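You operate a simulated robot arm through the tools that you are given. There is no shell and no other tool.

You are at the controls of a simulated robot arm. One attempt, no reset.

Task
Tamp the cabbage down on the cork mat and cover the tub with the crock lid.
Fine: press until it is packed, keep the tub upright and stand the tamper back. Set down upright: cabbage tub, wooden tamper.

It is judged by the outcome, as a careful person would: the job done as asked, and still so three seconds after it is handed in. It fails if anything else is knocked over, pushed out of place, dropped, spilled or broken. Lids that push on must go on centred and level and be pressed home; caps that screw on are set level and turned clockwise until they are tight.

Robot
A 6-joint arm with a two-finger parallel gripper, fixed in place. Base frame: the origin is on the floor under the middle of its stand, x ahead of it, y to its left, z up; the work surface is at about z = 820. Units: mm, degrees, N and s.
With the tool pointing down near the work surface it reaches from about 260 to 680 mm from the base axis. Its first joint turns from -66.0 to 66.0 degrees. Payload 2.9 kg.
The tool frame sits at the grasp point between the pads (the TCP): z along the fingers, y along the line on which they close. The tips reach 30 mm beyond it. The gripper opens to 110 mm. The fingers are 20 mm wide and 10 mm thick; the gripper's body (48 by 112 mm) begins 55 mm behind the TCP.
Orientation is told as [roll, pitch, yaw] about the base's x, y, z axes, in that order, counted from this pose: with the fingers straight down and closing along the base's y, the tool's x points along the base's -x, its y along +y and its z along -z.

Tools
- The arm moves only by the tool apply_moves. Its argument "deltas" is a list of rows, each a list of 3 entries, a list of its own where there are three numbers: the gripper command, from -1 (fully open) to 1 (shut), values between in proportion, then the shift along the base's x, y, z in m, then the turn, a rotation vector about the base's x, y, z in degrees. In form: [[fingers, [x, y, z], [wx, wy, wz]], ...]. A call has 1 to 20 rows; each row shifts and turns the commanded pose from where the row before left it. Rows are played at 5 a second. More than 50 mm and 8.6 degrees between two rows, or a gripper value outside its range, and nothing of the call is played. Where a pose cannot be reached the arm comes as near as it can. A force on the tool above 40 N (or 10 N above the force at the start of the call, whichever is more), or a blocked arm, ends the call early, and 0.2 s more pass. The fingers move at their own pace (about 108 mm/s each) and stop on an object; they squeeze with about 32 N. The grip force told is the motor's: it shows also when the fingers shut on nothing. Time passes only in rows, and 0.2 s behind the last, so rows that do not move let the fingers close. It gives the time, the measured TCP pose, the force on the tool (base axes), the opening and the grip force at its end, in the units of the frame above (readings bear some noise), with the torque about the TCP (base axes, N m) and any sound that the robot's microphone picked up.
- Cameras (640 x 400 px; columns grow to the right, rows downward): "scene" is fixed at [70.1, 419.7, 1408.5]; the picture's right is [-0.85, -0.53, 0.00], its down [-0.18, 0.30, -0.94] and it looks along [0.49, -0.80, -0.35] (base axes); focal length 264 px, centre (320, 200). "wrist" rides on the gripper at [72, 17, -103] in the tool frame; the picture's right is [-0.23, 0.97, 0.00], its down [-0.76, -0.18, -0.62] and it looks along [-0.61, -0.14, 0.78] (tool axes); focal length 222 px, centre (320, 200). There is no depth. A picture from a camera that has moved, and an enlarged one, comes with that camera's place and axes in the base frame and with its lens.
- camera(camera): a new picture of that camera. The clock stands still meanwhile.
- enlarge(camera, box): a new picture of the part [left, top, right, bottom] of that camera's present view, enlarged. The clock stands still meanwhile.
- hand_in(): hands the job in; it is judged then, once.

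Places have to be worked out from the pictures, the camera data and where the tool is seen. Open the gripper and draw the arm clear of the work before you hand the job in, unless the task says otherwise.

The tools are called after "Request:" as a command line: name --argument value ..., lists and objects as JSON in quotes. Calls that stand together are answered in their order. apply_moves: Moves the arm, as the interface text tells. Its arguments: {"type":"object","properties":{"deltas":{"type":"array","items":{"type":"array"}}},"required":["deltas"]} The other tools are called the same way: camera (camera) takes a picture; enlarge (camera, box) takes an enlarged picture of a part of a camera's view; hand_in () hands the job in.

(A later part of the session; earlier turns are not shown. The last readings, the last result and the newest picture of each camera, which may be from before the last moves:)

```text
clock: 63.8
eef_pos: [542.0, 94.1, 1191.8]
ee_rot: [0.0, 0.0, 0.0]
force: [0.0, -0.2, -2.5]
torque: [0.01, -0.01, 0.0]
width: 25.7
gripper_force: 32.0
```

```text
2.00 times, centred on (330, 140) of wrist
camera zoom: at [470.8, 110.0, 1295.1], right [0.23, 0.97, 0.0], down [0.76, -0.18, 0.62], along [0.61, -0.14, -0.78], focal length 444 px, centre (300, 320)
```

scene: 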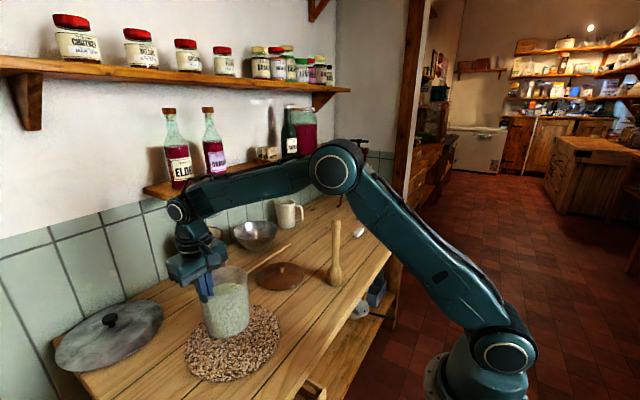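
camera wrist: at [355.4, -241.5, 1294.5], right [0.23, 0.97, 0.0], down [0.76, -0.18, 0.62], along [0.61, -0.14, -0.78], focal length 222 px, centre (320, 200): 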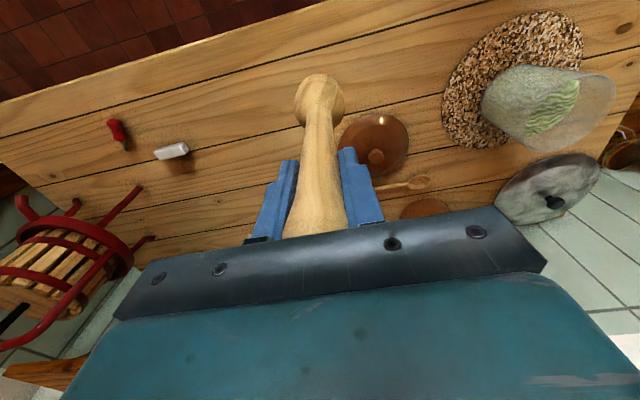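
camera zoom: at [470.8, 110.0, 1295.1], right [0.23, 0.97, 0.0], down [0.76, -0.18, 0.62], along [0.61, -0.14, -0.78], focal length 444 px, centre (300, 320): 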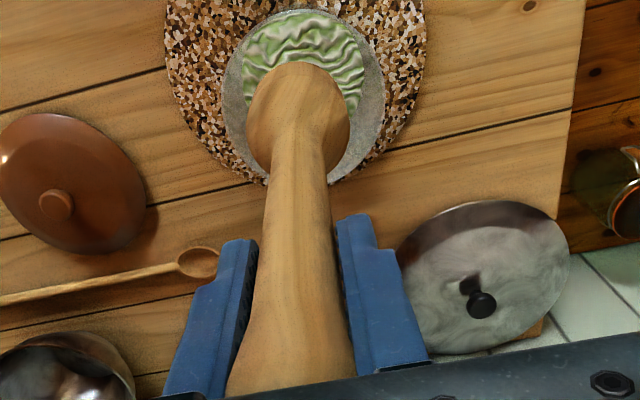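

The tamper comes out clean and the tub stays put. The tamper may have rotated 1–2° in the grip, so I move back over its stand position and compare with the earlier picture.

Request:
apply_moves --deltas '[[1, [-0.0046, -0.0139, 0], [0, 0, 0]], [1, [-0.008, -0.0244, 0], [0, 0, 0]], [1, [-0.0125, -0.0384, 0], [0, 0, 0]], [1, [-0.0125, -0.0384, 0], [0, 0, 0]], [1, [-0.0125, -0.0384, 0], [0, 0, 0]], [1, [-0.0125, -0.0384, 0], [0, 0, 0]], [1, [-0.0125, -0.0384, 0], [0, 0, 0]], [1, [-0.0125, -0.0384, 0], [0, 0, 0]], [1, [-0.0125, -0.0384, 0], [0, 0, 0]], [1, [-0.0091, -0.0279, 0], [0, 0, 0]], [1, [-0.0045, -0.015, 0], [0, 0, 0]], [1, [0, 0, 0], [0, 0, 0]], [1, [0, 0, 0], [0, 0, 0]]]'

Request:
enlarge --camera "scene" --box '[250, 150, 410, 250]'

Request:
enlarge --camera "wrist" --box '[220, 40, 440, 240]'

```text
clock: 66.6
eef_pos: [427.9, -257.4, 1191.0]
ee_rot: [-0.1, 0.0, 0.1]
force: [0.2, -0.5, -2.7]
torque: [0.0, 0.01, -0.01]
width: 25.6
gripper_force: 32.1
```

```text
4.00 times, centred on (330, 200) of scene
camera zoom: at [70.2, 419.6, 1408.5], right [-0.85, -0.53, 0.0], down [-0.18, 0.3, -0.94], along [0.49, -0.8, -0.35], focal length 1056 px, centre (280, 200)
```

zoom: 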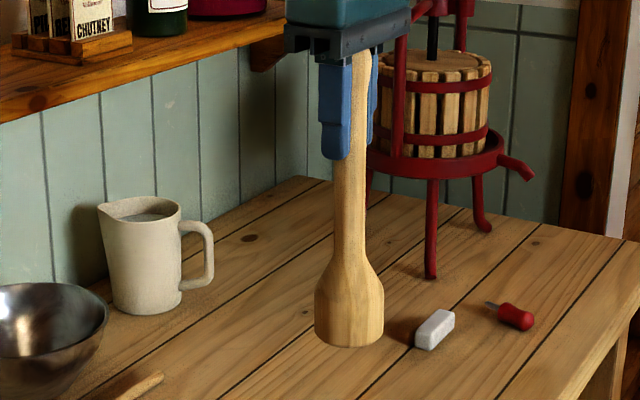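

```text
2.00 times, centred on (330, 140) of wrist
camera zoom: at [357.8, -241.4, 1294.3], right [0.23, 0.97, 0.0], down [0.76, -0.18, 0.62], along [0.61, -0.14, -0.78], focal length 444 px, centre (300, 320)
```

zoom: 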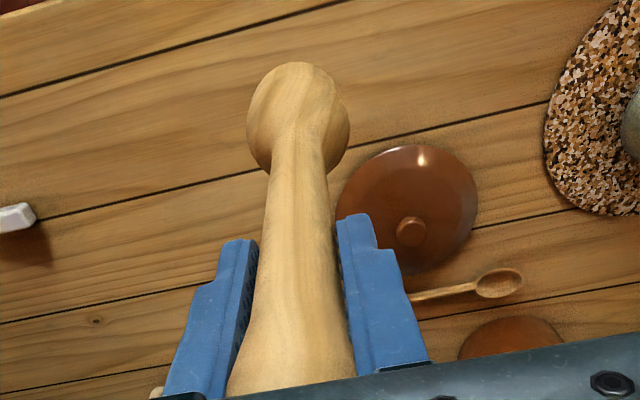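

Compared with before, the tamper leans about 1° in the grip. I correct that with a −1° turn about y while descending to about 12 mm above the table.

Request:
apply_moves --deltas '[[1, [0.0005, 0.0008, -0.015], [0, -0.5, 0]], [1, [0, 0, -0.03], [0, -0.5, 0]], [1, [0, 0, -0.04], [0, 0, 0]], [1, [0, 0, -0.04], [0, 0, 0]], [1, [0, 0, -0.03], [0, 0, 0]], [1, [0, 0, -0.015], [0, 0, 0]], [1, [0, 0, -0.005], [0, 0, 0]], [1, [0, 0, 0], [0, 0, 0]]]'

Request:
enlarge --camera "scene" --box '[290, 240, 386, 300]'

```text
clock: 68.4
eef_pos: [429.9, -256.1, 1016.7]
ee_rot: [0.0, -0.9, -0.1]
force: [0.3, 0.1, -2.7]
torque: [0.0, 0.0, 0.02]
width: 25.9
gripper_force: 31.6
```

```text
6.67 times, centred on (338, 270) of scene
camera zoom: at [70.2, 419.6, 1408.5], right [-0.85, -0.53, 0.0], down [-0.18, 0.3, -0.94], along [0.49, -0.8, -0.35], focal length 1759 px, centre (200, -267)
```

zoom: 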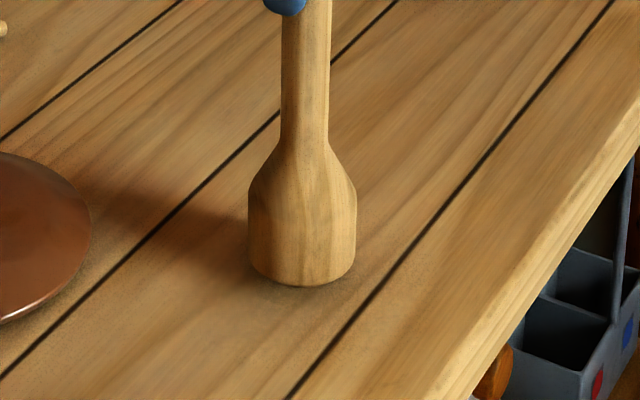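

The tamper hangs just above its spot and upright. I lower in small steps until it touches the table.

Request:
apply_moves --deltas '[[1, [0, 0, -0.004], [0, 0, 0]], [1, [0, 0, -0.004], [0, 0, 0]], [1, [0, 0, 0], [0, 0, 0]]]'

Request:
apply_moves --deltas '[[1, [0, 0, -0.002], [0, 0, 0]], [1, [0, 0, 0], [0, 0, 0]]]'

Request:
apply_moves --deltas '[[1, [0, 0, -0.0015], [0, 0, 0]], [1, [0, 0, 0], [0, 0, 0]]]'

```text
clock: 69.2
eef_pos: [429.0, -256.3, 1007.3]
ee_rot: [0.0, -1.0, -0.1]
force: [0.3, 0.0, -3.2]
torque: [0.03, 0.03, -0.01]
width: 25.4
gripper_force: 31.3
```

```text
clock: 69.8
eef_pos: [429.3, -255.6, 1006.4]
ee_rot: [0.0, -1.1, -0.1]
force: [-1.1, 0.2, -2.7]
torque: [0.01, -0.01, -0.01]
width: 25.6
gripper_force: 31.9
```

```text
clock: 70.4
eef_pos: [430.0, -255.4, 1004.6]
ee_rot: [-0.1, -1.0, -0.1]
force: [0.4, 0.2, -3.4]
torque: [-0.02, 0.0, -0.02]
width: 25.7
gripper_force: 32.2
```

Still hanging at 1004.6. I continue in 1 mm steps.

Request:
apply_moves --deltas '[[1, [0, 0, -0.001], [0, 0, 0]], [1, [0, 0, 0], [0, 0, 0]]]'

Request:
apply_moves --deltas '[[1, [0, 0, -0.001], [0, 0, 0]], [1, [0, 0, 0], [0, 0, 0]]]'

Request:
enlarge --camera "scene" --box '[290, 240, 386, 300]'

```text
clock: 71.0
eef_pos: [429.0, -255.5, 1004.2]
ee_rot: [-0.1, -1.0, -0.1]
force: [0.0, -0.1, -1.5]
torque: [0.03, 0.05, 0.02]
width: 25.8
gripper_force: 32.2
```

```text
clock: 71.6
eef_pos: [429.2, -255.8, 1002.8]
ee_rot: [0.1, -1.1, -0.1]
force: [-3.9, 2.8, 12.7]
torque: [0.38, 0.89, 0.03]
width: 25.9
gripper_force: 32.3
```

```text
6.67 times, centred on (338, 270) of scene
camera zoom: at [69.8, 419.8, 1408.5], right [-0.85, -0.53, 0.0], down [-0.18, 0.3, -0.94], along [0.49, -0.8, -0.35], focal length 1759 px, centre (200, -267)
```

zoom: 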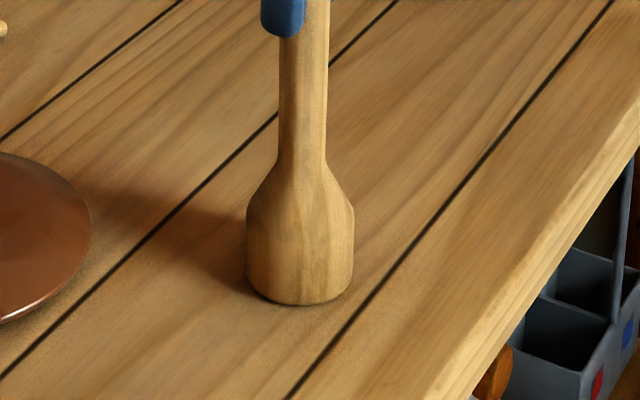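

The tamper has touched down (12.7 N). I ease up slightly and open the fingers gradually.

Request:
apply_moves --deltas '[[1, [0, 0, 0.0008], [0, 0, 0]], [1, [0, 0, 0], [0, 0, 0]], [0.52, [0, 0, 0], [0, 0, 0]], [0.5, [0, 0, 0], [0, 0, 0]], [0.46, [0, 0, 0], [0, 0, 0]], [0.4, [0, 0, 0], [0, 0, 0]], [0.2, [0, 0, 0], [0, 0, 0]], [-0.2, [0, 0, 0], [0, 0, 0]], [-0.3, [0, 0, 0], [0, 0, 0]]]'

Request:
enlarge --camera "scene" --box '[280, 205, 408, 285]'

Request:
enlarge --camera "wrist" --box '[200, 60, 440, 260]'

```text
clock: 73.6
eef_pos: [428.3, -256.5, 1004.8]
ee_rot: [0.0, -0.9, -0.1]
force: [0.0, 1.2, 8.6]
torque: [-0.02, 0.02, 0.0]
width: 71.5
gripper_force: 0.0
```

```text
5.00 times, centred on (344, 245) of scene
camera zoom: at [70.0, 419.7, 1408.5], right [-0.85, -0.53, 0.0], down [-0.18, 0.3, -0.94], along [0.49, -0.8, -0.35], focal length 1319 px, centre (200, -25)
```

zoom: 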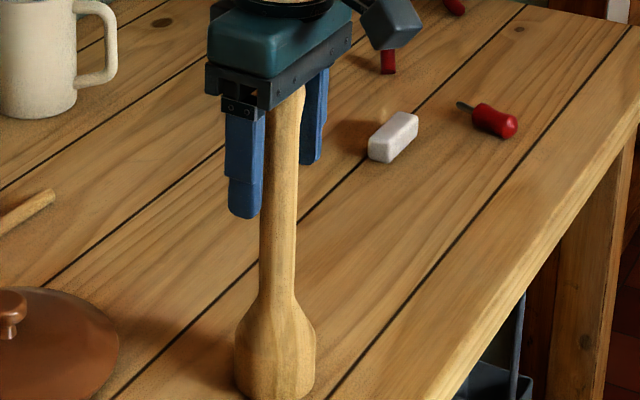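

```text
2.00 times, centred on (320, 160) of wrist
camera zoom: at [355.9, -239.9, 1105.7], right [0.23, 0.97, 0.0], down [0.75, -0.18, 0.64], along [0.62, -0.14, -0.77], focal length 444 px, centre (320, 280)
```

zoom: 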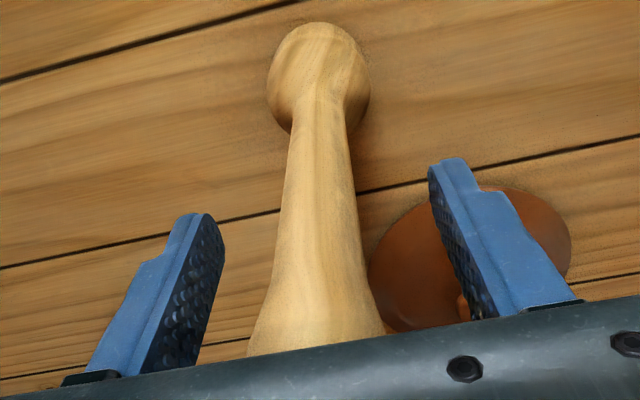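

The tamper stands on its own with only the palm lightly on top. I lift straight up, clear of it, and check that it stays upright.

Request:
apply_moves --deltas '[[-0.3, [0, 0, 0.003], [0, 0, 0]], [-0.3, [0, 0, 0.012], [0, 0, 0]], [-0.3, [0, 0, 0.03], [0, 0, 0]], [-0.3, [0, 0, 0.035], [0, 0, 0]], [-0.3, [0, 0, 0.035], [0, 0.5, 0]], [-0.3, [0, 0, 0.03], [0, 0.5, 0]], [-0.3, [0, 0, 0], [0, 0, 0]]]'

Request:
enlarge --camera "scene" --box '[270, 205, 398, 285]'

Request:
camera --camera "wrist"

Request:
camera --camera "scene"

```text
clock: 75.2
eef_pos: [429.7, -254.7, 1148.5]
ee_rot: [0.0, 0.0, 0.0]
force: [0.5, -0.1, -0.1]
torque: [-0.02, -0.02, 0.01]
width: 71.6
gripper_force: 0.0
```

```text
5.00 times, centred on (334, 245) of scene
camera zoom: at [70.1, 419.7, 1408.5], right [-0.85, -0.53, 0.0], down [-0.18, 0.3, -0.94], along [0.49, -0.8, -0.35], focal length 1319 px, centre (250, -25)
```

zoom: 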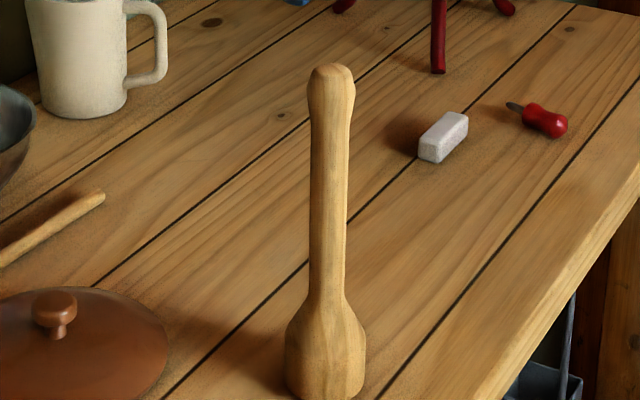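

```text
taken
camera wrist: at [357.8, -239.1, 1251.5], right [0.23, 0.97, 0.0], down [0.76, -0.18, 0.62], along [0.61, -0.14, -0.78], focal length 222 px, centre (320, 200)
```

wrist: 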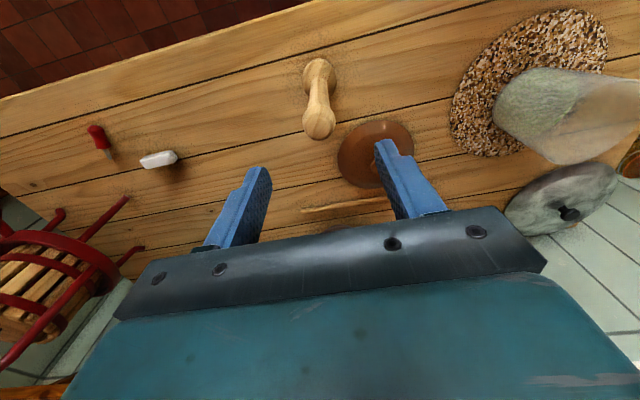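

```text
taken
```

scene: 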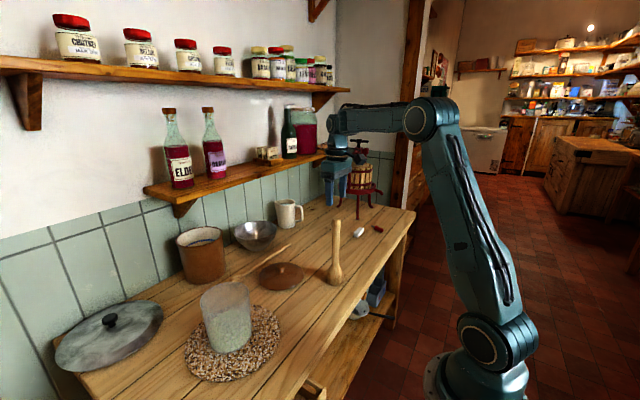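

The tamper is back exactly where it stood, upright. Now the lid: I measure it from both cameras.

Request:
enlarge --camera "scene" --box '[244, 250, 324, 300]'

Request:
enlarge --camera "wrist" --box '[310, 100, 438, 220]'

```text
8.00 times, centred on (284, 275) of scene
camera zoom: at [70.1, 419.7, 1408.5], right [-0.85, -0.53, 0.0], down [-0.18, 0.3, -0.94], along [0.49, -0.8, -0.35], focal length 2111 px, centre (608, -400)
```

zoom: 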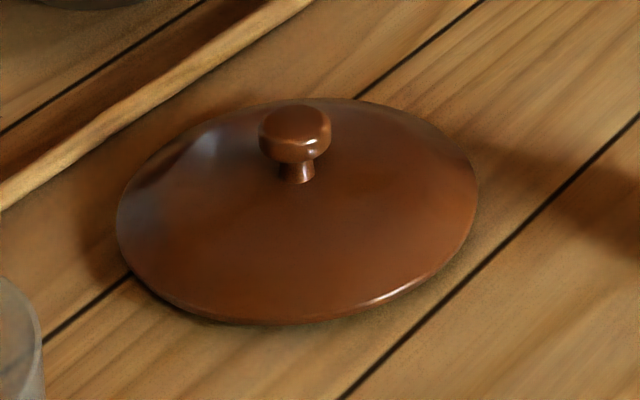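

```text
3.33 times, centred on (374, 160) of wrist
camera zoom: at [357.8, -239.1, 1251.5], right [0.23, 0.97, 0.0], down [0.76, -0.18, 0.62], along [0.61, -0.14, -0.78], focal length 740 px, centre (140, 333)
```

zoom: 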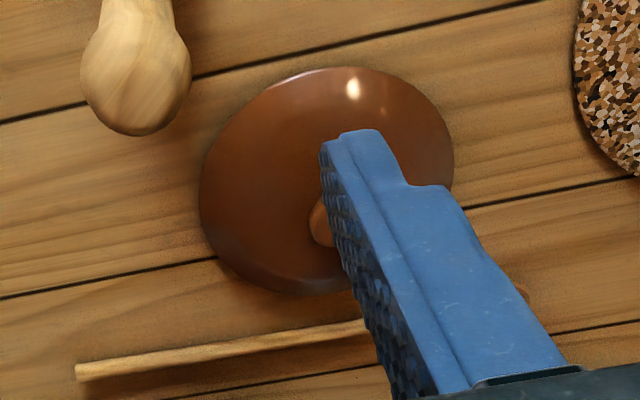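

Lid knob is at about (602,-177.5), roughly 32 mm across and spanning z≈855–872; the dome top is near 845. I move over it at safe height and then part of the way down to check the centring.

Request:
apply_moves --deltas '[[-0.2, [0.02, 0.009, 0], [0, 0, 0]], [-0.2, [0.035, 0.016, 0], [0, 0, 0]], [-0.2, [0.04, 0.018, 0], [0, 0, 0]], [-0.2, [0.04, 0.018, 0], [0, 0, 0]], [-0.2, [0.0365, 0.016, -0.02], [0, 0, 0]], [-0.2, [0, 0, -0.04], [0, 0, 0]], [-0.2, [0, 0, -0.045], [0, 0, 0]], [-0.2, [0, 0, -0.045], [0, 0, 0]], [-0.2, [0, 0, -0.04], [0, 0, 0]], [-0.2, [0, 0, 0], [0, 0, 0]]]'

Request:
enlarge --camera "wrist" --box '[200, 60, 440, 260]'

Request:
enlarge --camera "scene" --box '[236, 220, 332, 300]'

Request:
camera --camera "scene"

```text
clock: 77.4
eef_pos: [602.0, -180.7, 961.1]
ee_rot: [-0.1, -0.1, 0.0]
force: [0.5, 0.7, 0.0]
torque: [-0.03, -0.01, 0.03]
width: 66.1
gripper_force: 0.0
```

```text
2.00 times, centred on (320, 160) of wrist
camera zoom: at [530.1, -163.6, 1063.8], right [0.23, 0.97, 0.0], down [0.76, -0.18, 0.62], along [0.61, -0.14, -0.78], focal length 444 px, centre (320, 280)
```

zoom: 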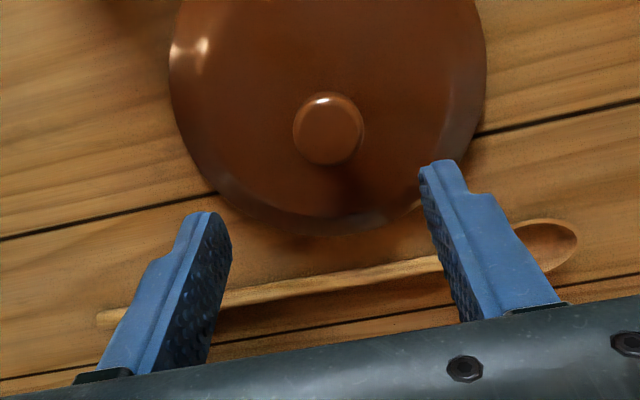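

```text
5.00 times, centred on (284, 260) of scene
camera zoom: at [70.1, 419.7, 1408.5], right [-0.85, -0.53, 0.0], down [-0.18, 0.3, -0.94], along [0.49, -0.8, -0.35], focal length 1319 px, centre (500, -100)
```

zoom: 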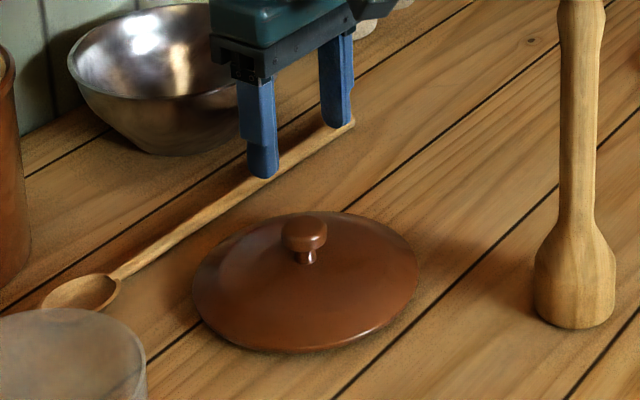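

```text
taken
```

scene: 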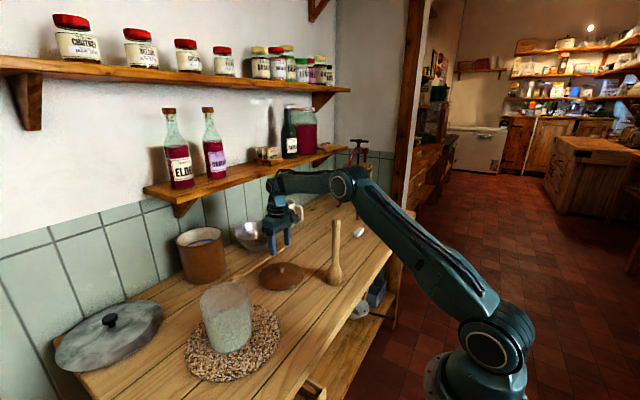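

The knob is at (600.5,-176.5). I shift slightly to centre on it and descend to where the tips flank the knob.

Request:
apply_moves --deltas '[[-0.2, [-0.001, 0.0035, -0.02], [0, 0, 0]], [-0.2, [0, 0, -0.025], [0, 0, 0]], [-0.2, [0, 0, -0.02], [0, 0, 0]], [-0.2, [0, 0, -0.008], [0, 0, 0]], [-0.2, [0, 0, 0], [0, 0, 0]]]'

Request:
enlarge --camera "scene" --box '[244, 235, 324, 285]'

Request:
enlarge --camera "wrist" --box '[200, 60, 440, 260]'

```text
clock: 78.6
eef_pos: [600.5, -175.5, 886.6]
ee_rot: [0.1, -0.1, 0.0]
force: [-0.4, -1.2, -0.2]
torque: [-0.02, 0.01, -0.01]
width: 66.1
gripper_force: 0.1
```

```text
8.00 times, centred on (284, 260) of scene
camera zoom: at [70.1, 419.7, 1408.5], right [-0.85, -0.53, 0.0], down [-0.18, 0.3, -0.94], along [0.49, -0.8, -0.35], focal length 2111 px, centre (608, -280)
```

zoom: 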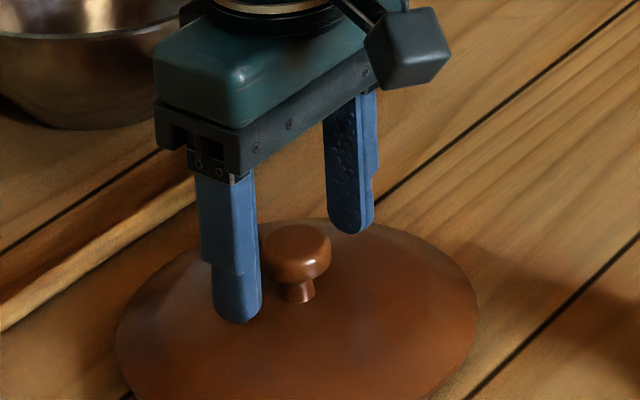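

```text
2.00 times, centred on (320, 160) of wrist
camera zoom: at [528.3, -159.6, 989.8], right [0.23, 0.97, 0.0], down [0.76, -0.18, 0.62], along [0.61, -0.14, -0.78], focal length 444 px, centre (320, 280)
```

zoom: 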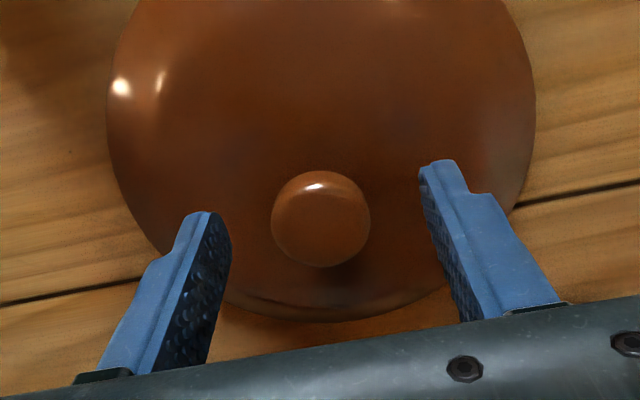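

Centred within 1 mm. I lower 6 mm more and close on the knob.

Request:
apply_moves --deltas '[[-0.2, [0, -0.0008, -0.006], [0, 0, 0]], [-0.2, [0, 0, 0], [0, 0, 0]], [0.1, [0, 0, 0], [0, 0, 0]], [0.3, [0, 0, 0], [0, 0, 0]], [0.45, [0, 0, 0], [0, 0, 0]], [1, [0, 0, 0], [0, 0, 0]], [1, [0, 0, 0], [0, 0, 0]], [1, [0, 0, 0], [0, 0, 0]]]'

Request:
enlarge --camera "scene" --box '[244, 235, 324, 285]'

Request:
enlarge --camera "wrist" --box '[200, 60, 440, 260]'

```text
clock: 80.4
eef_pos: [600.1, -177.4, 881.0]
ee_rot: [0.0, -0.1, 0.0]
force: [0.0, -0.1, 0.7]
torque: [0.01, 0.04, 0.11]
width: 28.2
gripper_force: 31.7
```

```text
8.00 times, centred on (284, 260) of scene
camera zoom: at [70.1, 419.7, 1408.5], right [-0.85, -0.53, 0.0], down [-0.18, 0.3, -0.94], along [0.49, -0.8, -0.35], focal length 2111 px, centre (608, -280)
```

zoom: 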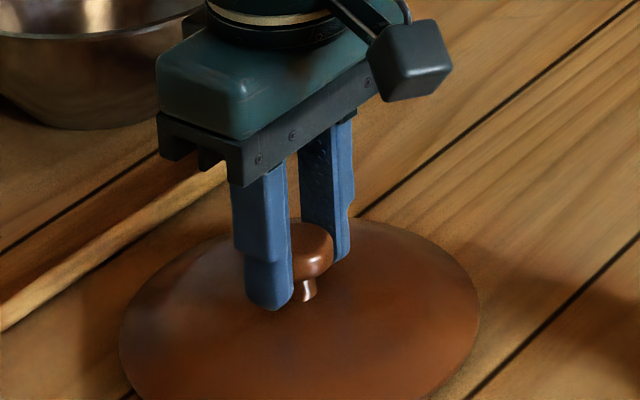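

```text
2.00 times, centred on (320, 160) of wrist
camera zoom: at [528.4, -160.8, 983.8], right [0.23, 0.97, 0.0], down [0.76, -0.18, 0.62], along [0.61, -0.14, -0.78], focal length 444 px, centre (320, 280)
```

zoom: 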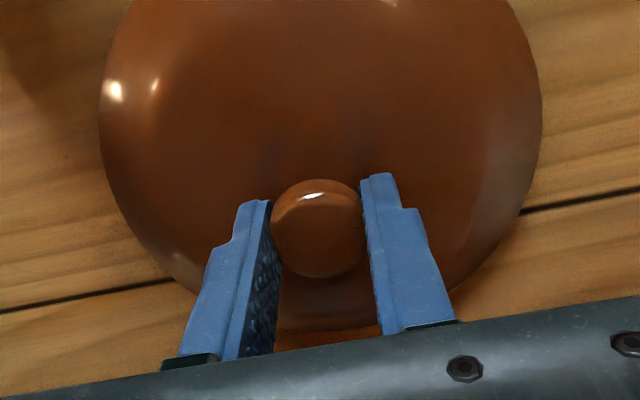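

The knob is gripped at 28 mm. I lift slowly as a trial and check that the lid hangs level.

Request:
apply_moves --deltas '[[1, [0, 0, 0.003], [0, 0, 0]], [1, [0, 0, 0.006], [0, 0, 0]], [1, [0, 0, 0.01], [0, 0, 0]], [1, [0, 0, 0.015], [0, 0, 0]], [1, [0, 0, 0], [0, 0, 0]]]'

Request:
enlarge --camera "scene" --box '[236, 230, 332, 290]'

Request:
enlarge --camera "wrist" --box '[200, 60, 440, 260]'

```text
clock: 81.6
eef_pos: [599.1, -176.1, 913.6]
ee_rot: [-0.1, -0.1, 0.0]
force: [1.1, 1.0, -4.2]
torque: [-0.01, -0.01, -0.02]
width: 28.2
gripper_force: 32.3
```

```text
6.67 times, centred on (284, 260) of scene
camera zoom: at [70.2, 419.6, 1408.5], right [-0.85, -0.53, 0.0], down [-0.18, 0.3, -0.94], along [0.49, -0.8, -0.35], focal length 1759 px, centre (560, -200)
```

zoom: 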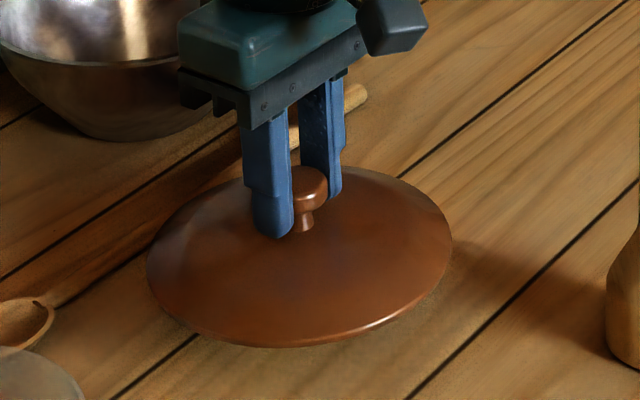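

```text
2.00 times, centred on (320, 160) of wrist
camera zoom: at [527.9, -159.7, 1017.3], right [0.23, 0.97, 0.0], down [0.76, -0.18, 0.62], along [0.61, -0.14, -0.78], focal length 444 px, centre (320, 280)
```

zoom: 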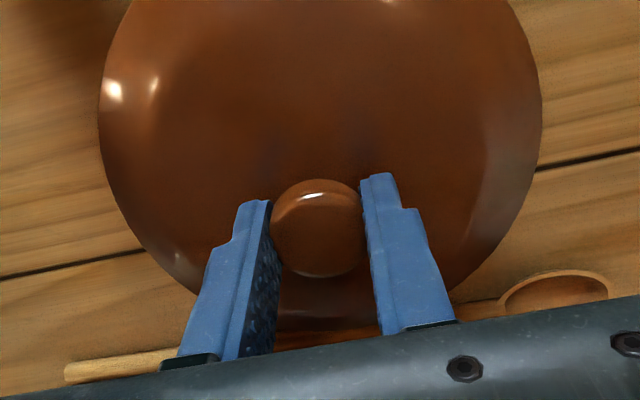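

The lid hangs level (about 4 N). I raise it well above the tub's rim height, look at its underside, and measure the tub's rim precisely.

Request:
apply_moves --deltas '[[1, [0, 0, 0.02], [0, 0, 0]], [1, [0, 0, 0.035], [0, 0, 0]], [1, [0, 0, 0.04], [0, 0, 0]], [1, [0, 0, 0.035], [0, 0, 0]], [1, [0, 0, 0.025], [0, 0, 0]], [1, [0, 0, 0.01], [0, 0, 0]], [1, [0, 0, 0], [0, 0, 0]]]'

Request:
enlarge --camera "scene" --box '[220, 185, 348, 265]'

Request:
enlarge --camera "scene" --box '[180, 275, 276, 335]'

Request:
camera --camera "wrist"

```text
clock: 83.2
eef_pos: [598.7, -176.2, 1079.9]
ee_rot: [0.0, 0.0, -0.1]
force: [-0.2, 0.5, -3.2]
torque: [0.0, -0.01, 0.02]
width: 28.1
gripper_force: 31.9
```

```text
5.00 times, centred on (284, 225) of scene
camera zoom: at [70.2, 419.6, 1408.5], right [-0.85, -0.53, 0.0], down [-0.18, 0.3, -0.94], along [0.49, -0.8, -0.35], focal length 1319 px, centre (500, 75)
```

zoom: 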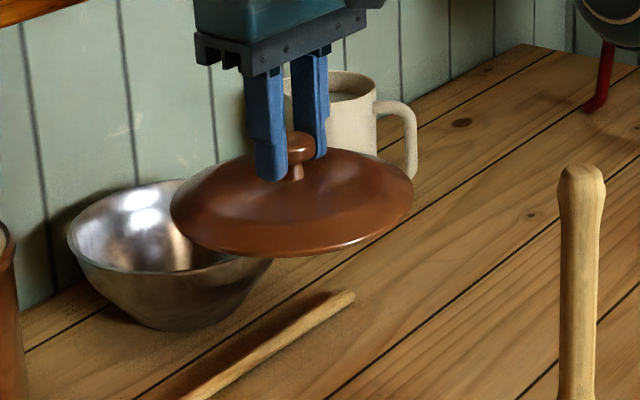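

```text
6.67 times, centred on (228, 305) of scene
camera zoom: at [70.2, 419.6, 1408.5], right [-0.85, -0.53, 0.0], down [-0.18, 0.3, -0.94], along [0.49, -0.8, -0.35], focal length 1759 px, centre (933, -500)
```

zoom: 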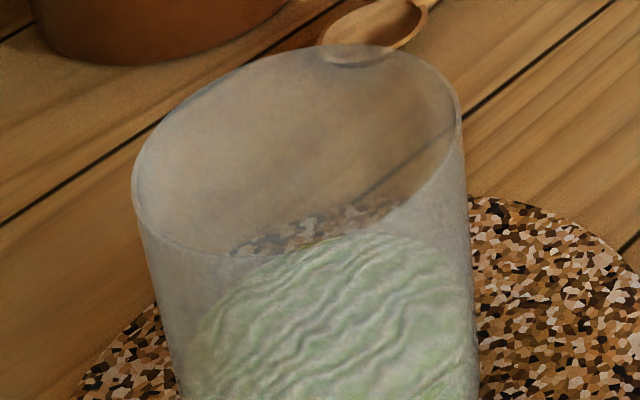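

```text
taken
camera wrist: at [527.1, -160.0, 1183.4], right [0.23, 0.97, 0.0], down [0.76, -0.18, 0.62], along [0.61, -0.14, -0.78], focal length 222 px, centre (320, 200)
```

wrist: 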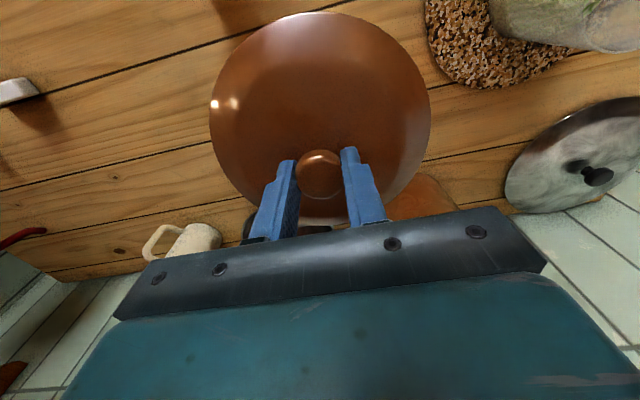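

Fitting the rim circle in the scene view puts the tub's axis at about (546.5,94.5). I carry the lid there at this height and compare the lid and rim in the picture.

Request:
apply_moves --deltas '[[1, [-0.0026, 0.0136, 0], [0, 0, 0]], [1, [-0.0053, 0.0271, 0], [0, 0, 0]], [1, [-0.0074, 0.038, 0], [0, 0, 0]], [1, [-0.0074, 0.038, 0], [0, 0, 0]], [1, [-0.0074, 0.038, 0], [0, 0, 0]], [1, [-0.0074, 0.038, 0], [0, 0, 0]], [1, [-0.0074, 0.038, 0], [0, 0, 0]], [1, [-0.0053, 0.0268, 0], [0, 0, 0]], [1, [-0.0026, 0.0136, 0], [0, 0, 0]], [1, [0, 0, 0], [0, 0, 0]], [1, [0, 0, 0], [0, 0, 0]]]'

Request:
enlarge --camera "scene" --box '[150, 225, 310, 325]'

Request:
camera --camera "wrist"

```text
clock: 85.6
eef_pos: [547.7, 94.2, 1077.3]
ee_rot: [0.0, -0.1, 0.0]
force: [1.1, -0.4, -2.9]
torque: [0.0, 0.0, 0.0]
width: 28.2
gripper_force: 32.0
```

```text
4.00 times, centred on (230, 275) of scene
camera zoom: at [70.2, 419.7, 1408.5], right [-0.85, -0.53, 0.0], down [-0.18, 0.3, -0.94], along [0.49, -0.8, -0.35], focal length 1056 px, centre (680, -100)
```

zoom: 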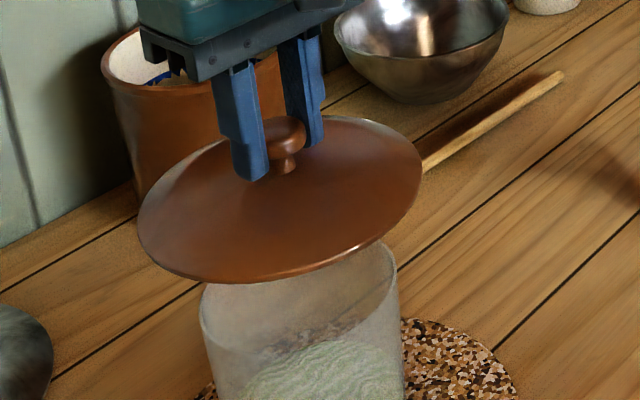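

```text
taken
camera wrist: at [474.7, 111.5, 1181.7], right [0.23, 0.97, 0.0], down [0.76, -0.18, 0.62], along [0.61, -0.14, -0.78], focal length 222 px, centre (320, 200)
```

wrist: 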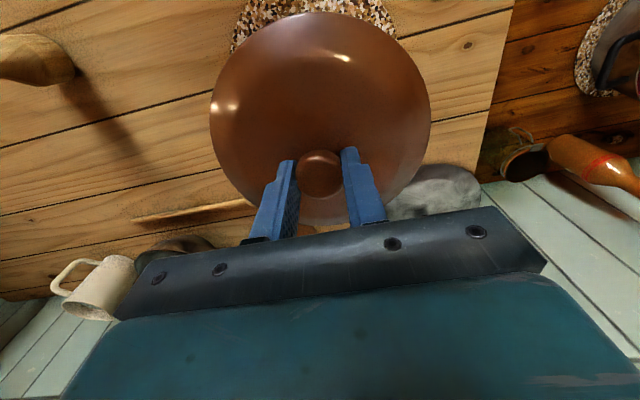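

The lid's projected position matches the tub axis within about 1 mm. I lower to just above the rim.

Request:
apply_moves --deltas '[[1, [-0.0005, 0, -0.012], [0, 0, 0]], [1, [0, 0, -0.015], [0, 0, 0]], [1, [0, 0, -0.012], [0, 0, 0]], [1, [0, 0, -0.006], [0, 0, 0]], [1, [0, 0, 0], [0, 0, 0]]]'

Request:
enlarge --camera "scene" --box '[164, 245, 292, 325]'

```text
clock: 86.8
eef_pos: [545.9, 93.8, 1033.0]
ee_rot: [0.0, 0.0, 0.0]
force: [0.4, -0.1, -3.4]
torque: [0.0, 0.01, -0.03]
width: 28.1
gripper_force: 32.5
```

```text
5.00 times, centred on (228, 285) of scene
camera zoom: at [70.2, 419.7, 1408.5], right [-0.85, -0.53, 0.0], down [-0.18, 0.3, -0.94], along [0.49, -0.8, -0.35], focal length 1319 px, centre (780, -225)
```

zoom: 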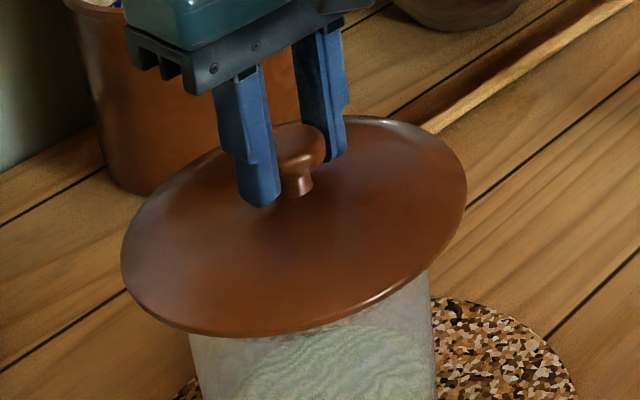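

Lid is just above the rim. I lower in small steps, watching the force.

Request:
apply_moves --deltas '[[1, [0.0005, 0, -0.003], [0, 0, 0]], [1, [0, 0, -0.003], [0, 0, 0]], [1, [0, 0, 0], [0, 0, 0]]]'

Request:
apply_moves --deltas '[[1, [0, 0, -0.002], [0, 0, 0]], [1, [0, 0, 0], [0, 0, 0]]]'

Request:
apply_moves --deltas '[[1, [0, 0, -0.002], [0, 0, 0]], [1, [0, 0, 0], [0, 0, 0]]]'

Request:
apply_moves --deltas '[[1, [0, 0, -0.002], [0, 0, 0]], [1, [0, 0, 0], [0, 0, 0]]]'

```text
clock: 87.6
eef_pos: [547.9, 94.3, 1026.9]
ee_rot: [0.0, 0.0, 0.0]
force: [0.2, -0.6, -3.4]
torque: [0.02, 0.01, -0.03]
width: 28.3
gripper_force: 31.8
```

```text
clock: 88.2
eef_pos: [547.1, 93.2, 1025.9]
ee_rot: [0.0, 0.1, 0.1]
force: [0.5, 0.0, -2.3]
torque: [0.0, 0.01, 0.03]
width: 28.0
gripper_force: 31.3
```

```text
clock: 88.8
eef_pos: [546.8, 94.0, 1023.6]
ee_rot: [0.0, 0.0, -0.1]
force: [0.1, -0.2, -3.4]
torque: [-0.01, 0.01, -0.01]
width: 28.2
gripper_force: 32.2
```

```text
clock: 89.4
eef_pos: [546.5, 94.3, 1022.6]
ee_rot: [-0.1, 0.0, 0.0]
force: [0.3, -0.3, -3.1]
torque: [0.0, 0.02, 0.0]
width: 28.4
gripper_force: 32.1
```

No contact yet at 1022. I keep going in small steps.

Request:
apply_moves --deltas '[[1, [0, 0, -0.002], [0, 0, 0]], [1, [0, 0, 0], [0, 0, 0]]]'

Request:
apply_moves --deltas '[[1, [0, 0, -0.0015], [0, 0, 0]], [1, [0, 0, 0], [0, 0, 0]]]'

Request:
apply_moves --deltas '[[1, [0, 0, -0.0015], [0, 0, 0]], [1, [0, 0, 0], [0, 0, 0]]]'

Request:
enlarge --camera "scene" --box '[164, 255, 292, 335]'

```text
clock: 90.0
eef_pos: [546.5, 94.9, 1019.0]
ee_rot: [0.0, -0.1, 0.1]
force: [0.0, -0.1, -3.7]
torque: [-0.03, 0.01, 0.0]
width: 28.1
gripper_force: 32.1
```

```text
clock: 90.6
eef_pos: [547.5, 93.7, 1019.3]
ee_rot: [0.0, 0.0, 0.0]
force: [0.1, 0.9, -3.2]
torque: [-0.01, -0.02, 0.02]
width: 28.1
gripper_force: 31.9
```

```text
clock: 91.2
eef_pos: [546.4, 94.7, 1016.4]
ee_rot: [0.0, -0.1, 0.0]
force: [1.1, -0.2, -2.7]
torque: [0.01, -0.02, 0.02]
width: 28.2
gripper_force: 32.0
```

```text
5.00 times, centred on (228, 295) of scene
camera zoom: at [70.1, 419.7, 1408.5], right [-0.85, -0.53, 0.0], down [-0.18, 0.3, -0.94], along [0.49, -0.8, -0.35], focal length 1319 px, centre (780, -275)
```

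zoom: 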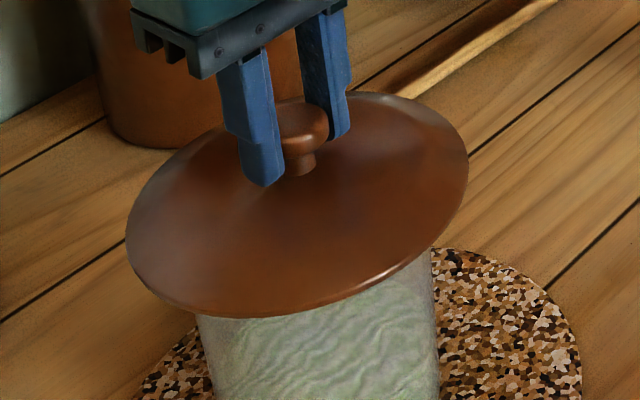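

The lid is going down over the rim with no interference. I continue in 1.5 mm steps.

Request:
apply_moves --deltas '[[1, [0, 0, -0.0015], [0, 0, 0]], [1, [0, 0, 0], [0, 0, 0]]]'

Request:
apply_moves --deltas '[[1, [0, 0, -0.0015], [0, 0, 0]], [1, [0, 0, 0], [0, 0, 0]]]'

Request:
apply_moves --deltas '[[1, [0, 0, -0.0015], [0, 0, 0]], [1, [0, 0, 0], [0, 0, 0]]]'

```text
clock: 91.8
eef_pos: [547.0, 94.7, 1016.9]
ee_rot: [0.0, -0.1, 0.0]
force: [-4.5, 0.6, 15.7]
torque: [0.0, 0.89, 0.01]
width: 27.9
gripper_force: 32.2
```

```text
clock: 92.4
eef_pos: [547.7, 94.2, 1015.2]
ee_rot: [0.1, -0.4, 0.0]
force: [-5.0, 2.1, 28.4]
torque: [0.04, 0.06, 0.03]
width: 28.2
gripper_force: 31.6
```

```text
clock: 93.0
eef_pos: [548.2, 93.7, 1012.9]
ee_rot: [0.0, -0.4, -0.1]
force: [-1.2, 2.1, 27.4]
torque: [0.06, -0.18, 0.05]
width: 28.3
gripper_force: 31.6
```

The lid is seated, with force about 28 N. I check the picture for level and centring.

Request:
enlarge --camera "scene" --box '[164, 255, 292, 335]'

Request:
enlarge --camera "wrist" --box '[180, 0, 460, 240]'

```text
5.00 times, centred on (228, 295) of scene
camera zoom: at [69.6, 419.6, 1408.6], right [-0.85, -0.53, 0.0], down [-0.18, 0.3, -0.94], along [0.49, -0.8, -0.35], focal length 1319 px, centre (780, -275)
```

zoom: 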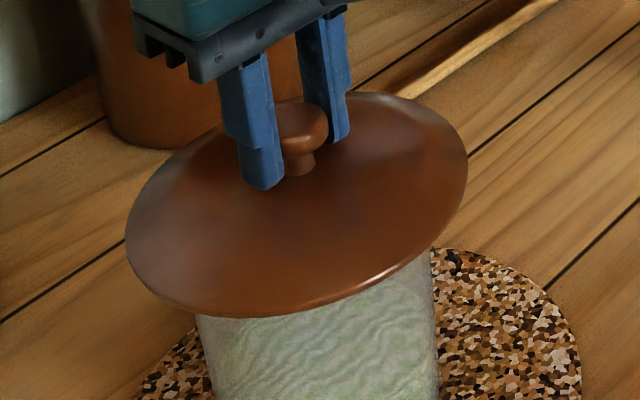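

```text
1.67 times, centred on (320, 120) of wrist
camera zoom: at [475.1, 110.7, 1117.3], right [0.23, 0.97, 0.0], down [0.76, -0.18, 0.63], along [0.61, -0.14, -0.78], focal length 370 px, centre (320, 333)
```

zoom: 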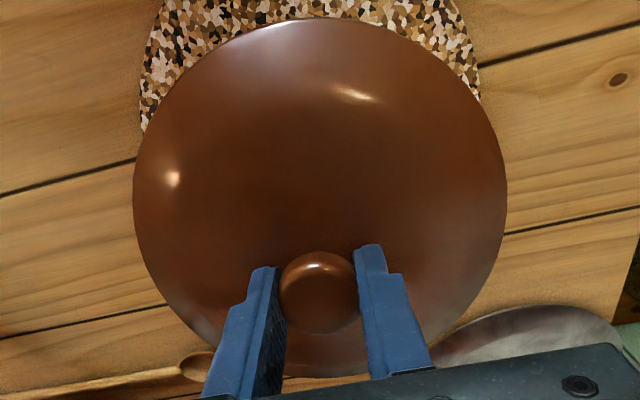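

The lid is seated level; the fingers only slid slightly on the knob under 28 N. I ease off the load and open the fingers gradually.

Request:
apply_moves --deltas '[[1, [0, 0, 0.001], [0, 0, 0]], [1, [0, 0, 0.001], [0, 0, 0]], [1, [0, 0, 0], [0, 0, 0]]]'

Request:
apply_moves --deltas '[[0.45, [0, 0, 0], [0, 0, 0]], [0.42, [0, 0, 0], [0, 0, 0]], [0.36, [0, 0, 0], [0, 0, 0]], [0.2, [0, 0, 0], [0, 0, 0]], [-0.1, [0, 0, 0], [0, 0, 0]], [-0.1, [0, 0, 0], [0, 0, 0]]]'

Request:
enlarge --camera "scene" --box '[164, 255, 292, 335]'

```text
clock: 93.8
eef_pos: [547.4, 94.6, 1014.1]
ee_rot: [-0.1, -0.1, -0.1]
force: [6.5, 0.6, 12.1]
torque: [0.08, -1.01, 0.04]
width: 28.2
gripper_force: 32.1
```

```text
clock: 95.2
eef_pos: [546.5, 94.1, 1014.5]
ee_rot: [0.0, 0.0, -0.1]
force: [-0.1, 0.3, -0.6]
torque: [-0.01, -0.06, 0.03]
width: 60.6
gripper_force: 0.0
```

```text
5.00 times, centred on (228, 295) of scene
camera zoom: at [70.1, 419.7, 1408.5], right [-0.85, -0.53, 0.0], down [-0.18, 0.3, -0.94], along [0.49, -0.8, -0.35], focal length 1319 px, centre (780, -275)
```

zoom: 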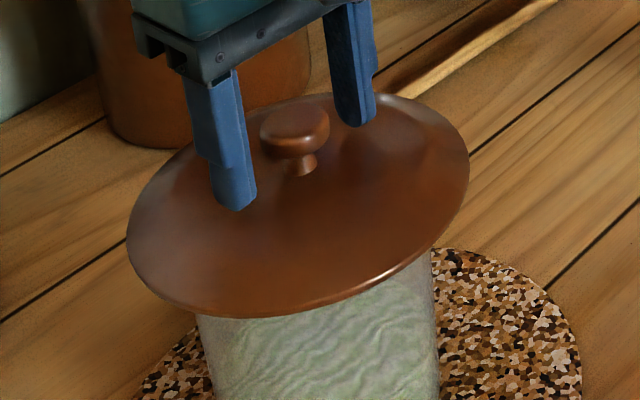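

Released; the lid stays put. I lift straight up, clear of the knob, and inspect from the wrist.

Request:
apply_moves --deltas '[[-0.1, [0, 0, 0.01], [0, 0, 0]], [-0.1, [0, 0, 0.02], [0, 0, 0]], [-0.1, [0, 0, 0.03], [0, 0, 0]], [-0.1, [-0.02, 0, 0.03], [0, 0, 0]], [-0.1, [-0.03, 0, 0.03], [0, 0, 0]], [-0.1, [-0.03, 0, 0.02], [0, 0, 0]], [-0.1, [0, 0, 0], [0, 0, 0]]]'

Request:
camera --camera "wrist"

Request:
enlarge --camera "scene" --box '[164, 260, 292, 340]'

Request:
camera --camera "scene"

```text
clock: 96.8
eef_pos: [467.3, 95.3, 1152.5]
ee_rot: [0.1, 0.0, 0.0]
force: [0.2, 0.1, -0.7]
torque: [-0.01, -0.02, 0.02]
width: 60.1
gripper_force: 0.0
```

```text
taken
camera wrist: at [395.8, 111.9, 1257.4], right [0.23, 0.97, 0.0], down [0.76, -0.18, 0.62], along [0.61, -0.14, -0.78], focal length 222 px, centre (320, 200)
```

wrist: 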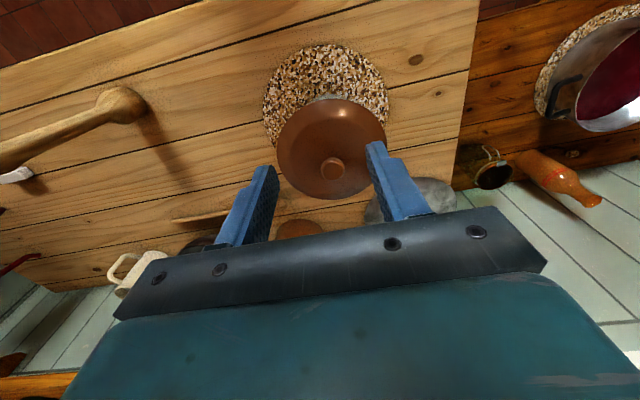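

```text
5.00 times, centred on (228, 300) of scene
camera zoom: at [70.1, 419.7, 1408.5], right [-0.85, -0.53, 0.0], down [-0.18, 0.3, -0.94], along [0.49, -0.8, -0.35], focal length 1319 px, centre (780, -300)
```

zoom: 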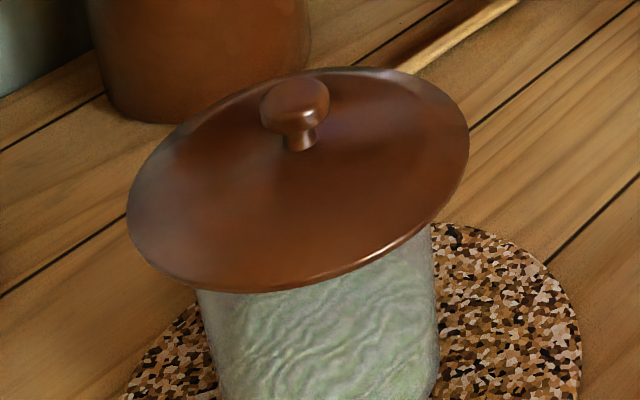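

```text
taken
```

scene: 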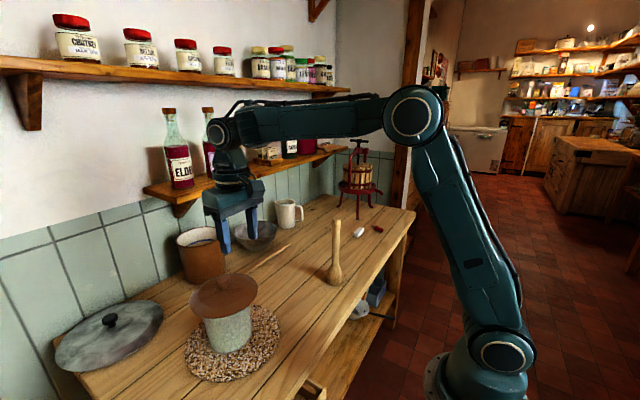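

The lid edge looks level (near and far both fit z≈970), but I want to be sure it's fully home. I back off and tilt the tool so the wrist camera can look at the lid/rim joint from the side.

Request:
apply_moves --deltas '[[-0.5, [-0.012, 0, 0], [0, -8, 0]], [-1, [-0.012, 0, 0], [0, -8, 0]], [-1, [-0.012, 0, 0], [0, -8, 0]], [-1, [-0.012, 0, -0.01], [0, -8, 0]], [-1, [-0.012, 0, -0.01], [0, -8, 0]], [-1, [-0.01, 0, -0.01], [0, -8, 0]], [-1, [0, 0, 0], [0, 0, 0]]]'

Request:
camera --camera "wrist"

Request:
camera --camera "scene"

```text
clock: 98.4
eef_pos: [396.9, 92.9, 1124.1]
ee_rot: [0.0, -48.2, -0.1]
force: [-0.6, -0.5, 0.4]
torque: [0.02, 0.02, 0.01]
width: 110.1
gripper_force: 0.1
```

```text
taken
camera wrist: at [272.5, 109.5, 1138.5], right [0.15, 0.97, 0.17], down [0.04, -0.18, 0.98], along [0.99, -0.14, -0.07], focal length 222 px, centre (320, 200)
```

wrist: 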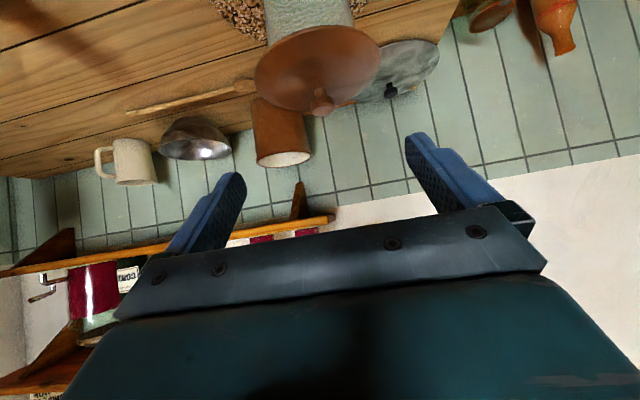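

```text
taken
```

scene: 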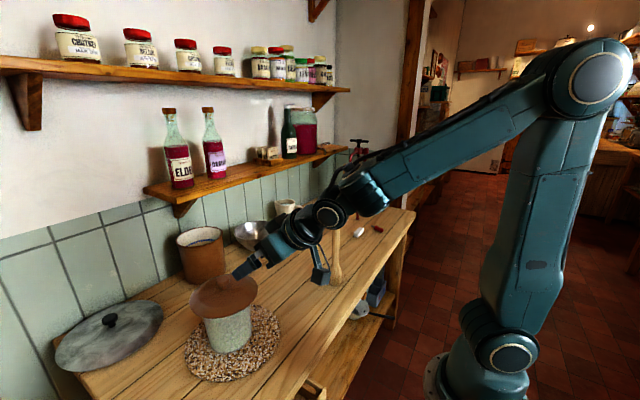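

The tilted view works. I lower the arm (well clear of the tub) so that the camera sits at about the rim's height.

Request:
apply_moves --deltas '[[-1, [-0.01, 0, -0.03], [0, 0, 0]], [-1, [0, 0, -0.035], [0, 0, 0]], [-1, [0, 0, -0.035], [0, 0, 0]], [-1, [0, 0, -0.035], [0, 0, 0]], [-1, [0, 0, -0.03], [0, 0, 0]], [-1, [0, 0, 0], [0, 0, 0]]]'

Request:
camera --camera "wrist"

Request:
enlarge --camera "wrist" --box '[200, 100, 440, 250]'

```text
clock: 99.8
eef_pos: [387.4, 95.4, 959.1]
ee_rot: [0.0, -47.9, -0.1]
force: [-0.1, 0.3, -0.2]
torque: [-0.03, -0.01, 0.03]
width: 109.7
gripper_force: 0.0
```

```text
taken
camera wrist: at [263.0, 110.6, 974.0], right [0.15, 0.97, 0.17], down [0.05, -0.18, 0.98], along [0.99, -0.14, -0.07], focal length 222 px, centre (320, 200)
```

wrist: 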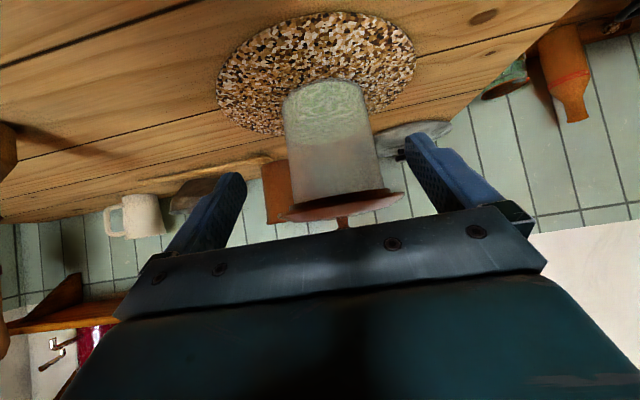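

```text
2.67 times, centred on (320, 175) of wrist
camera zoom: at [263.0, 110.6, 974.0], right [0.15, 0.97, 0.17], down [0.05, -0.18, 0.98], along [0.99, -0.14, -0.07], focal length 592 px, centre (320, 267)
```

zoom: 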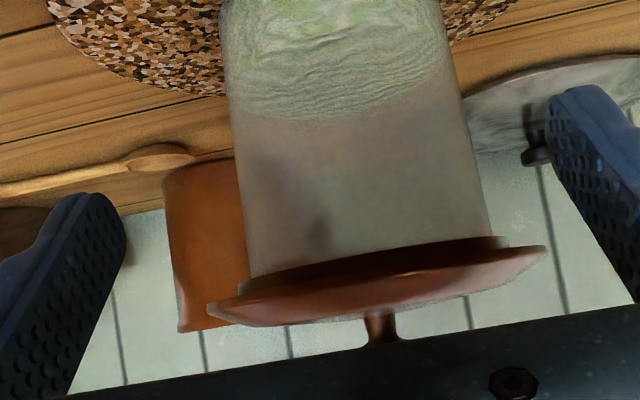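

The side view shows a collar under the lid around the tub's rim. I zoom in to see how the collar and rim meet.

Request:
enlarge --camera "wrist" --box '[270, 170, 350, 220]'

Request:
enlarge --camera "wrist" --box '[340, 165, 420, 215]'

```text
8.00 times, centred on (310, 195) of wrist
camera zoom: at [263.0, 110.6, 974.0], right [0.15, 0.97, 0.17], down [0.05, -0.18, 0.98], along [0.99, -0.14, -0.07], focal length 1777 px, centre (400, 240)
```

zoom: 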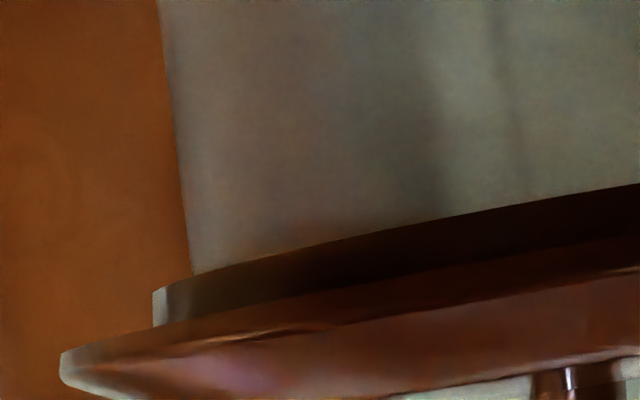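

```text
8.00 times, centred on (380, 190) of wrist
camera zoom: at [263.0, 110.6, 974.0], right [0.15, 0.97, 0.17], down [0.05, -0.18, 0.98], along [0.99, -0.14, -0.07], focal length 1777 px, centre (-160, 280)
```

zoom: 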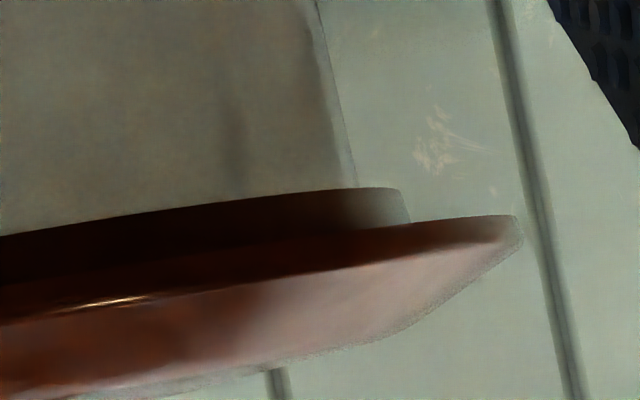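

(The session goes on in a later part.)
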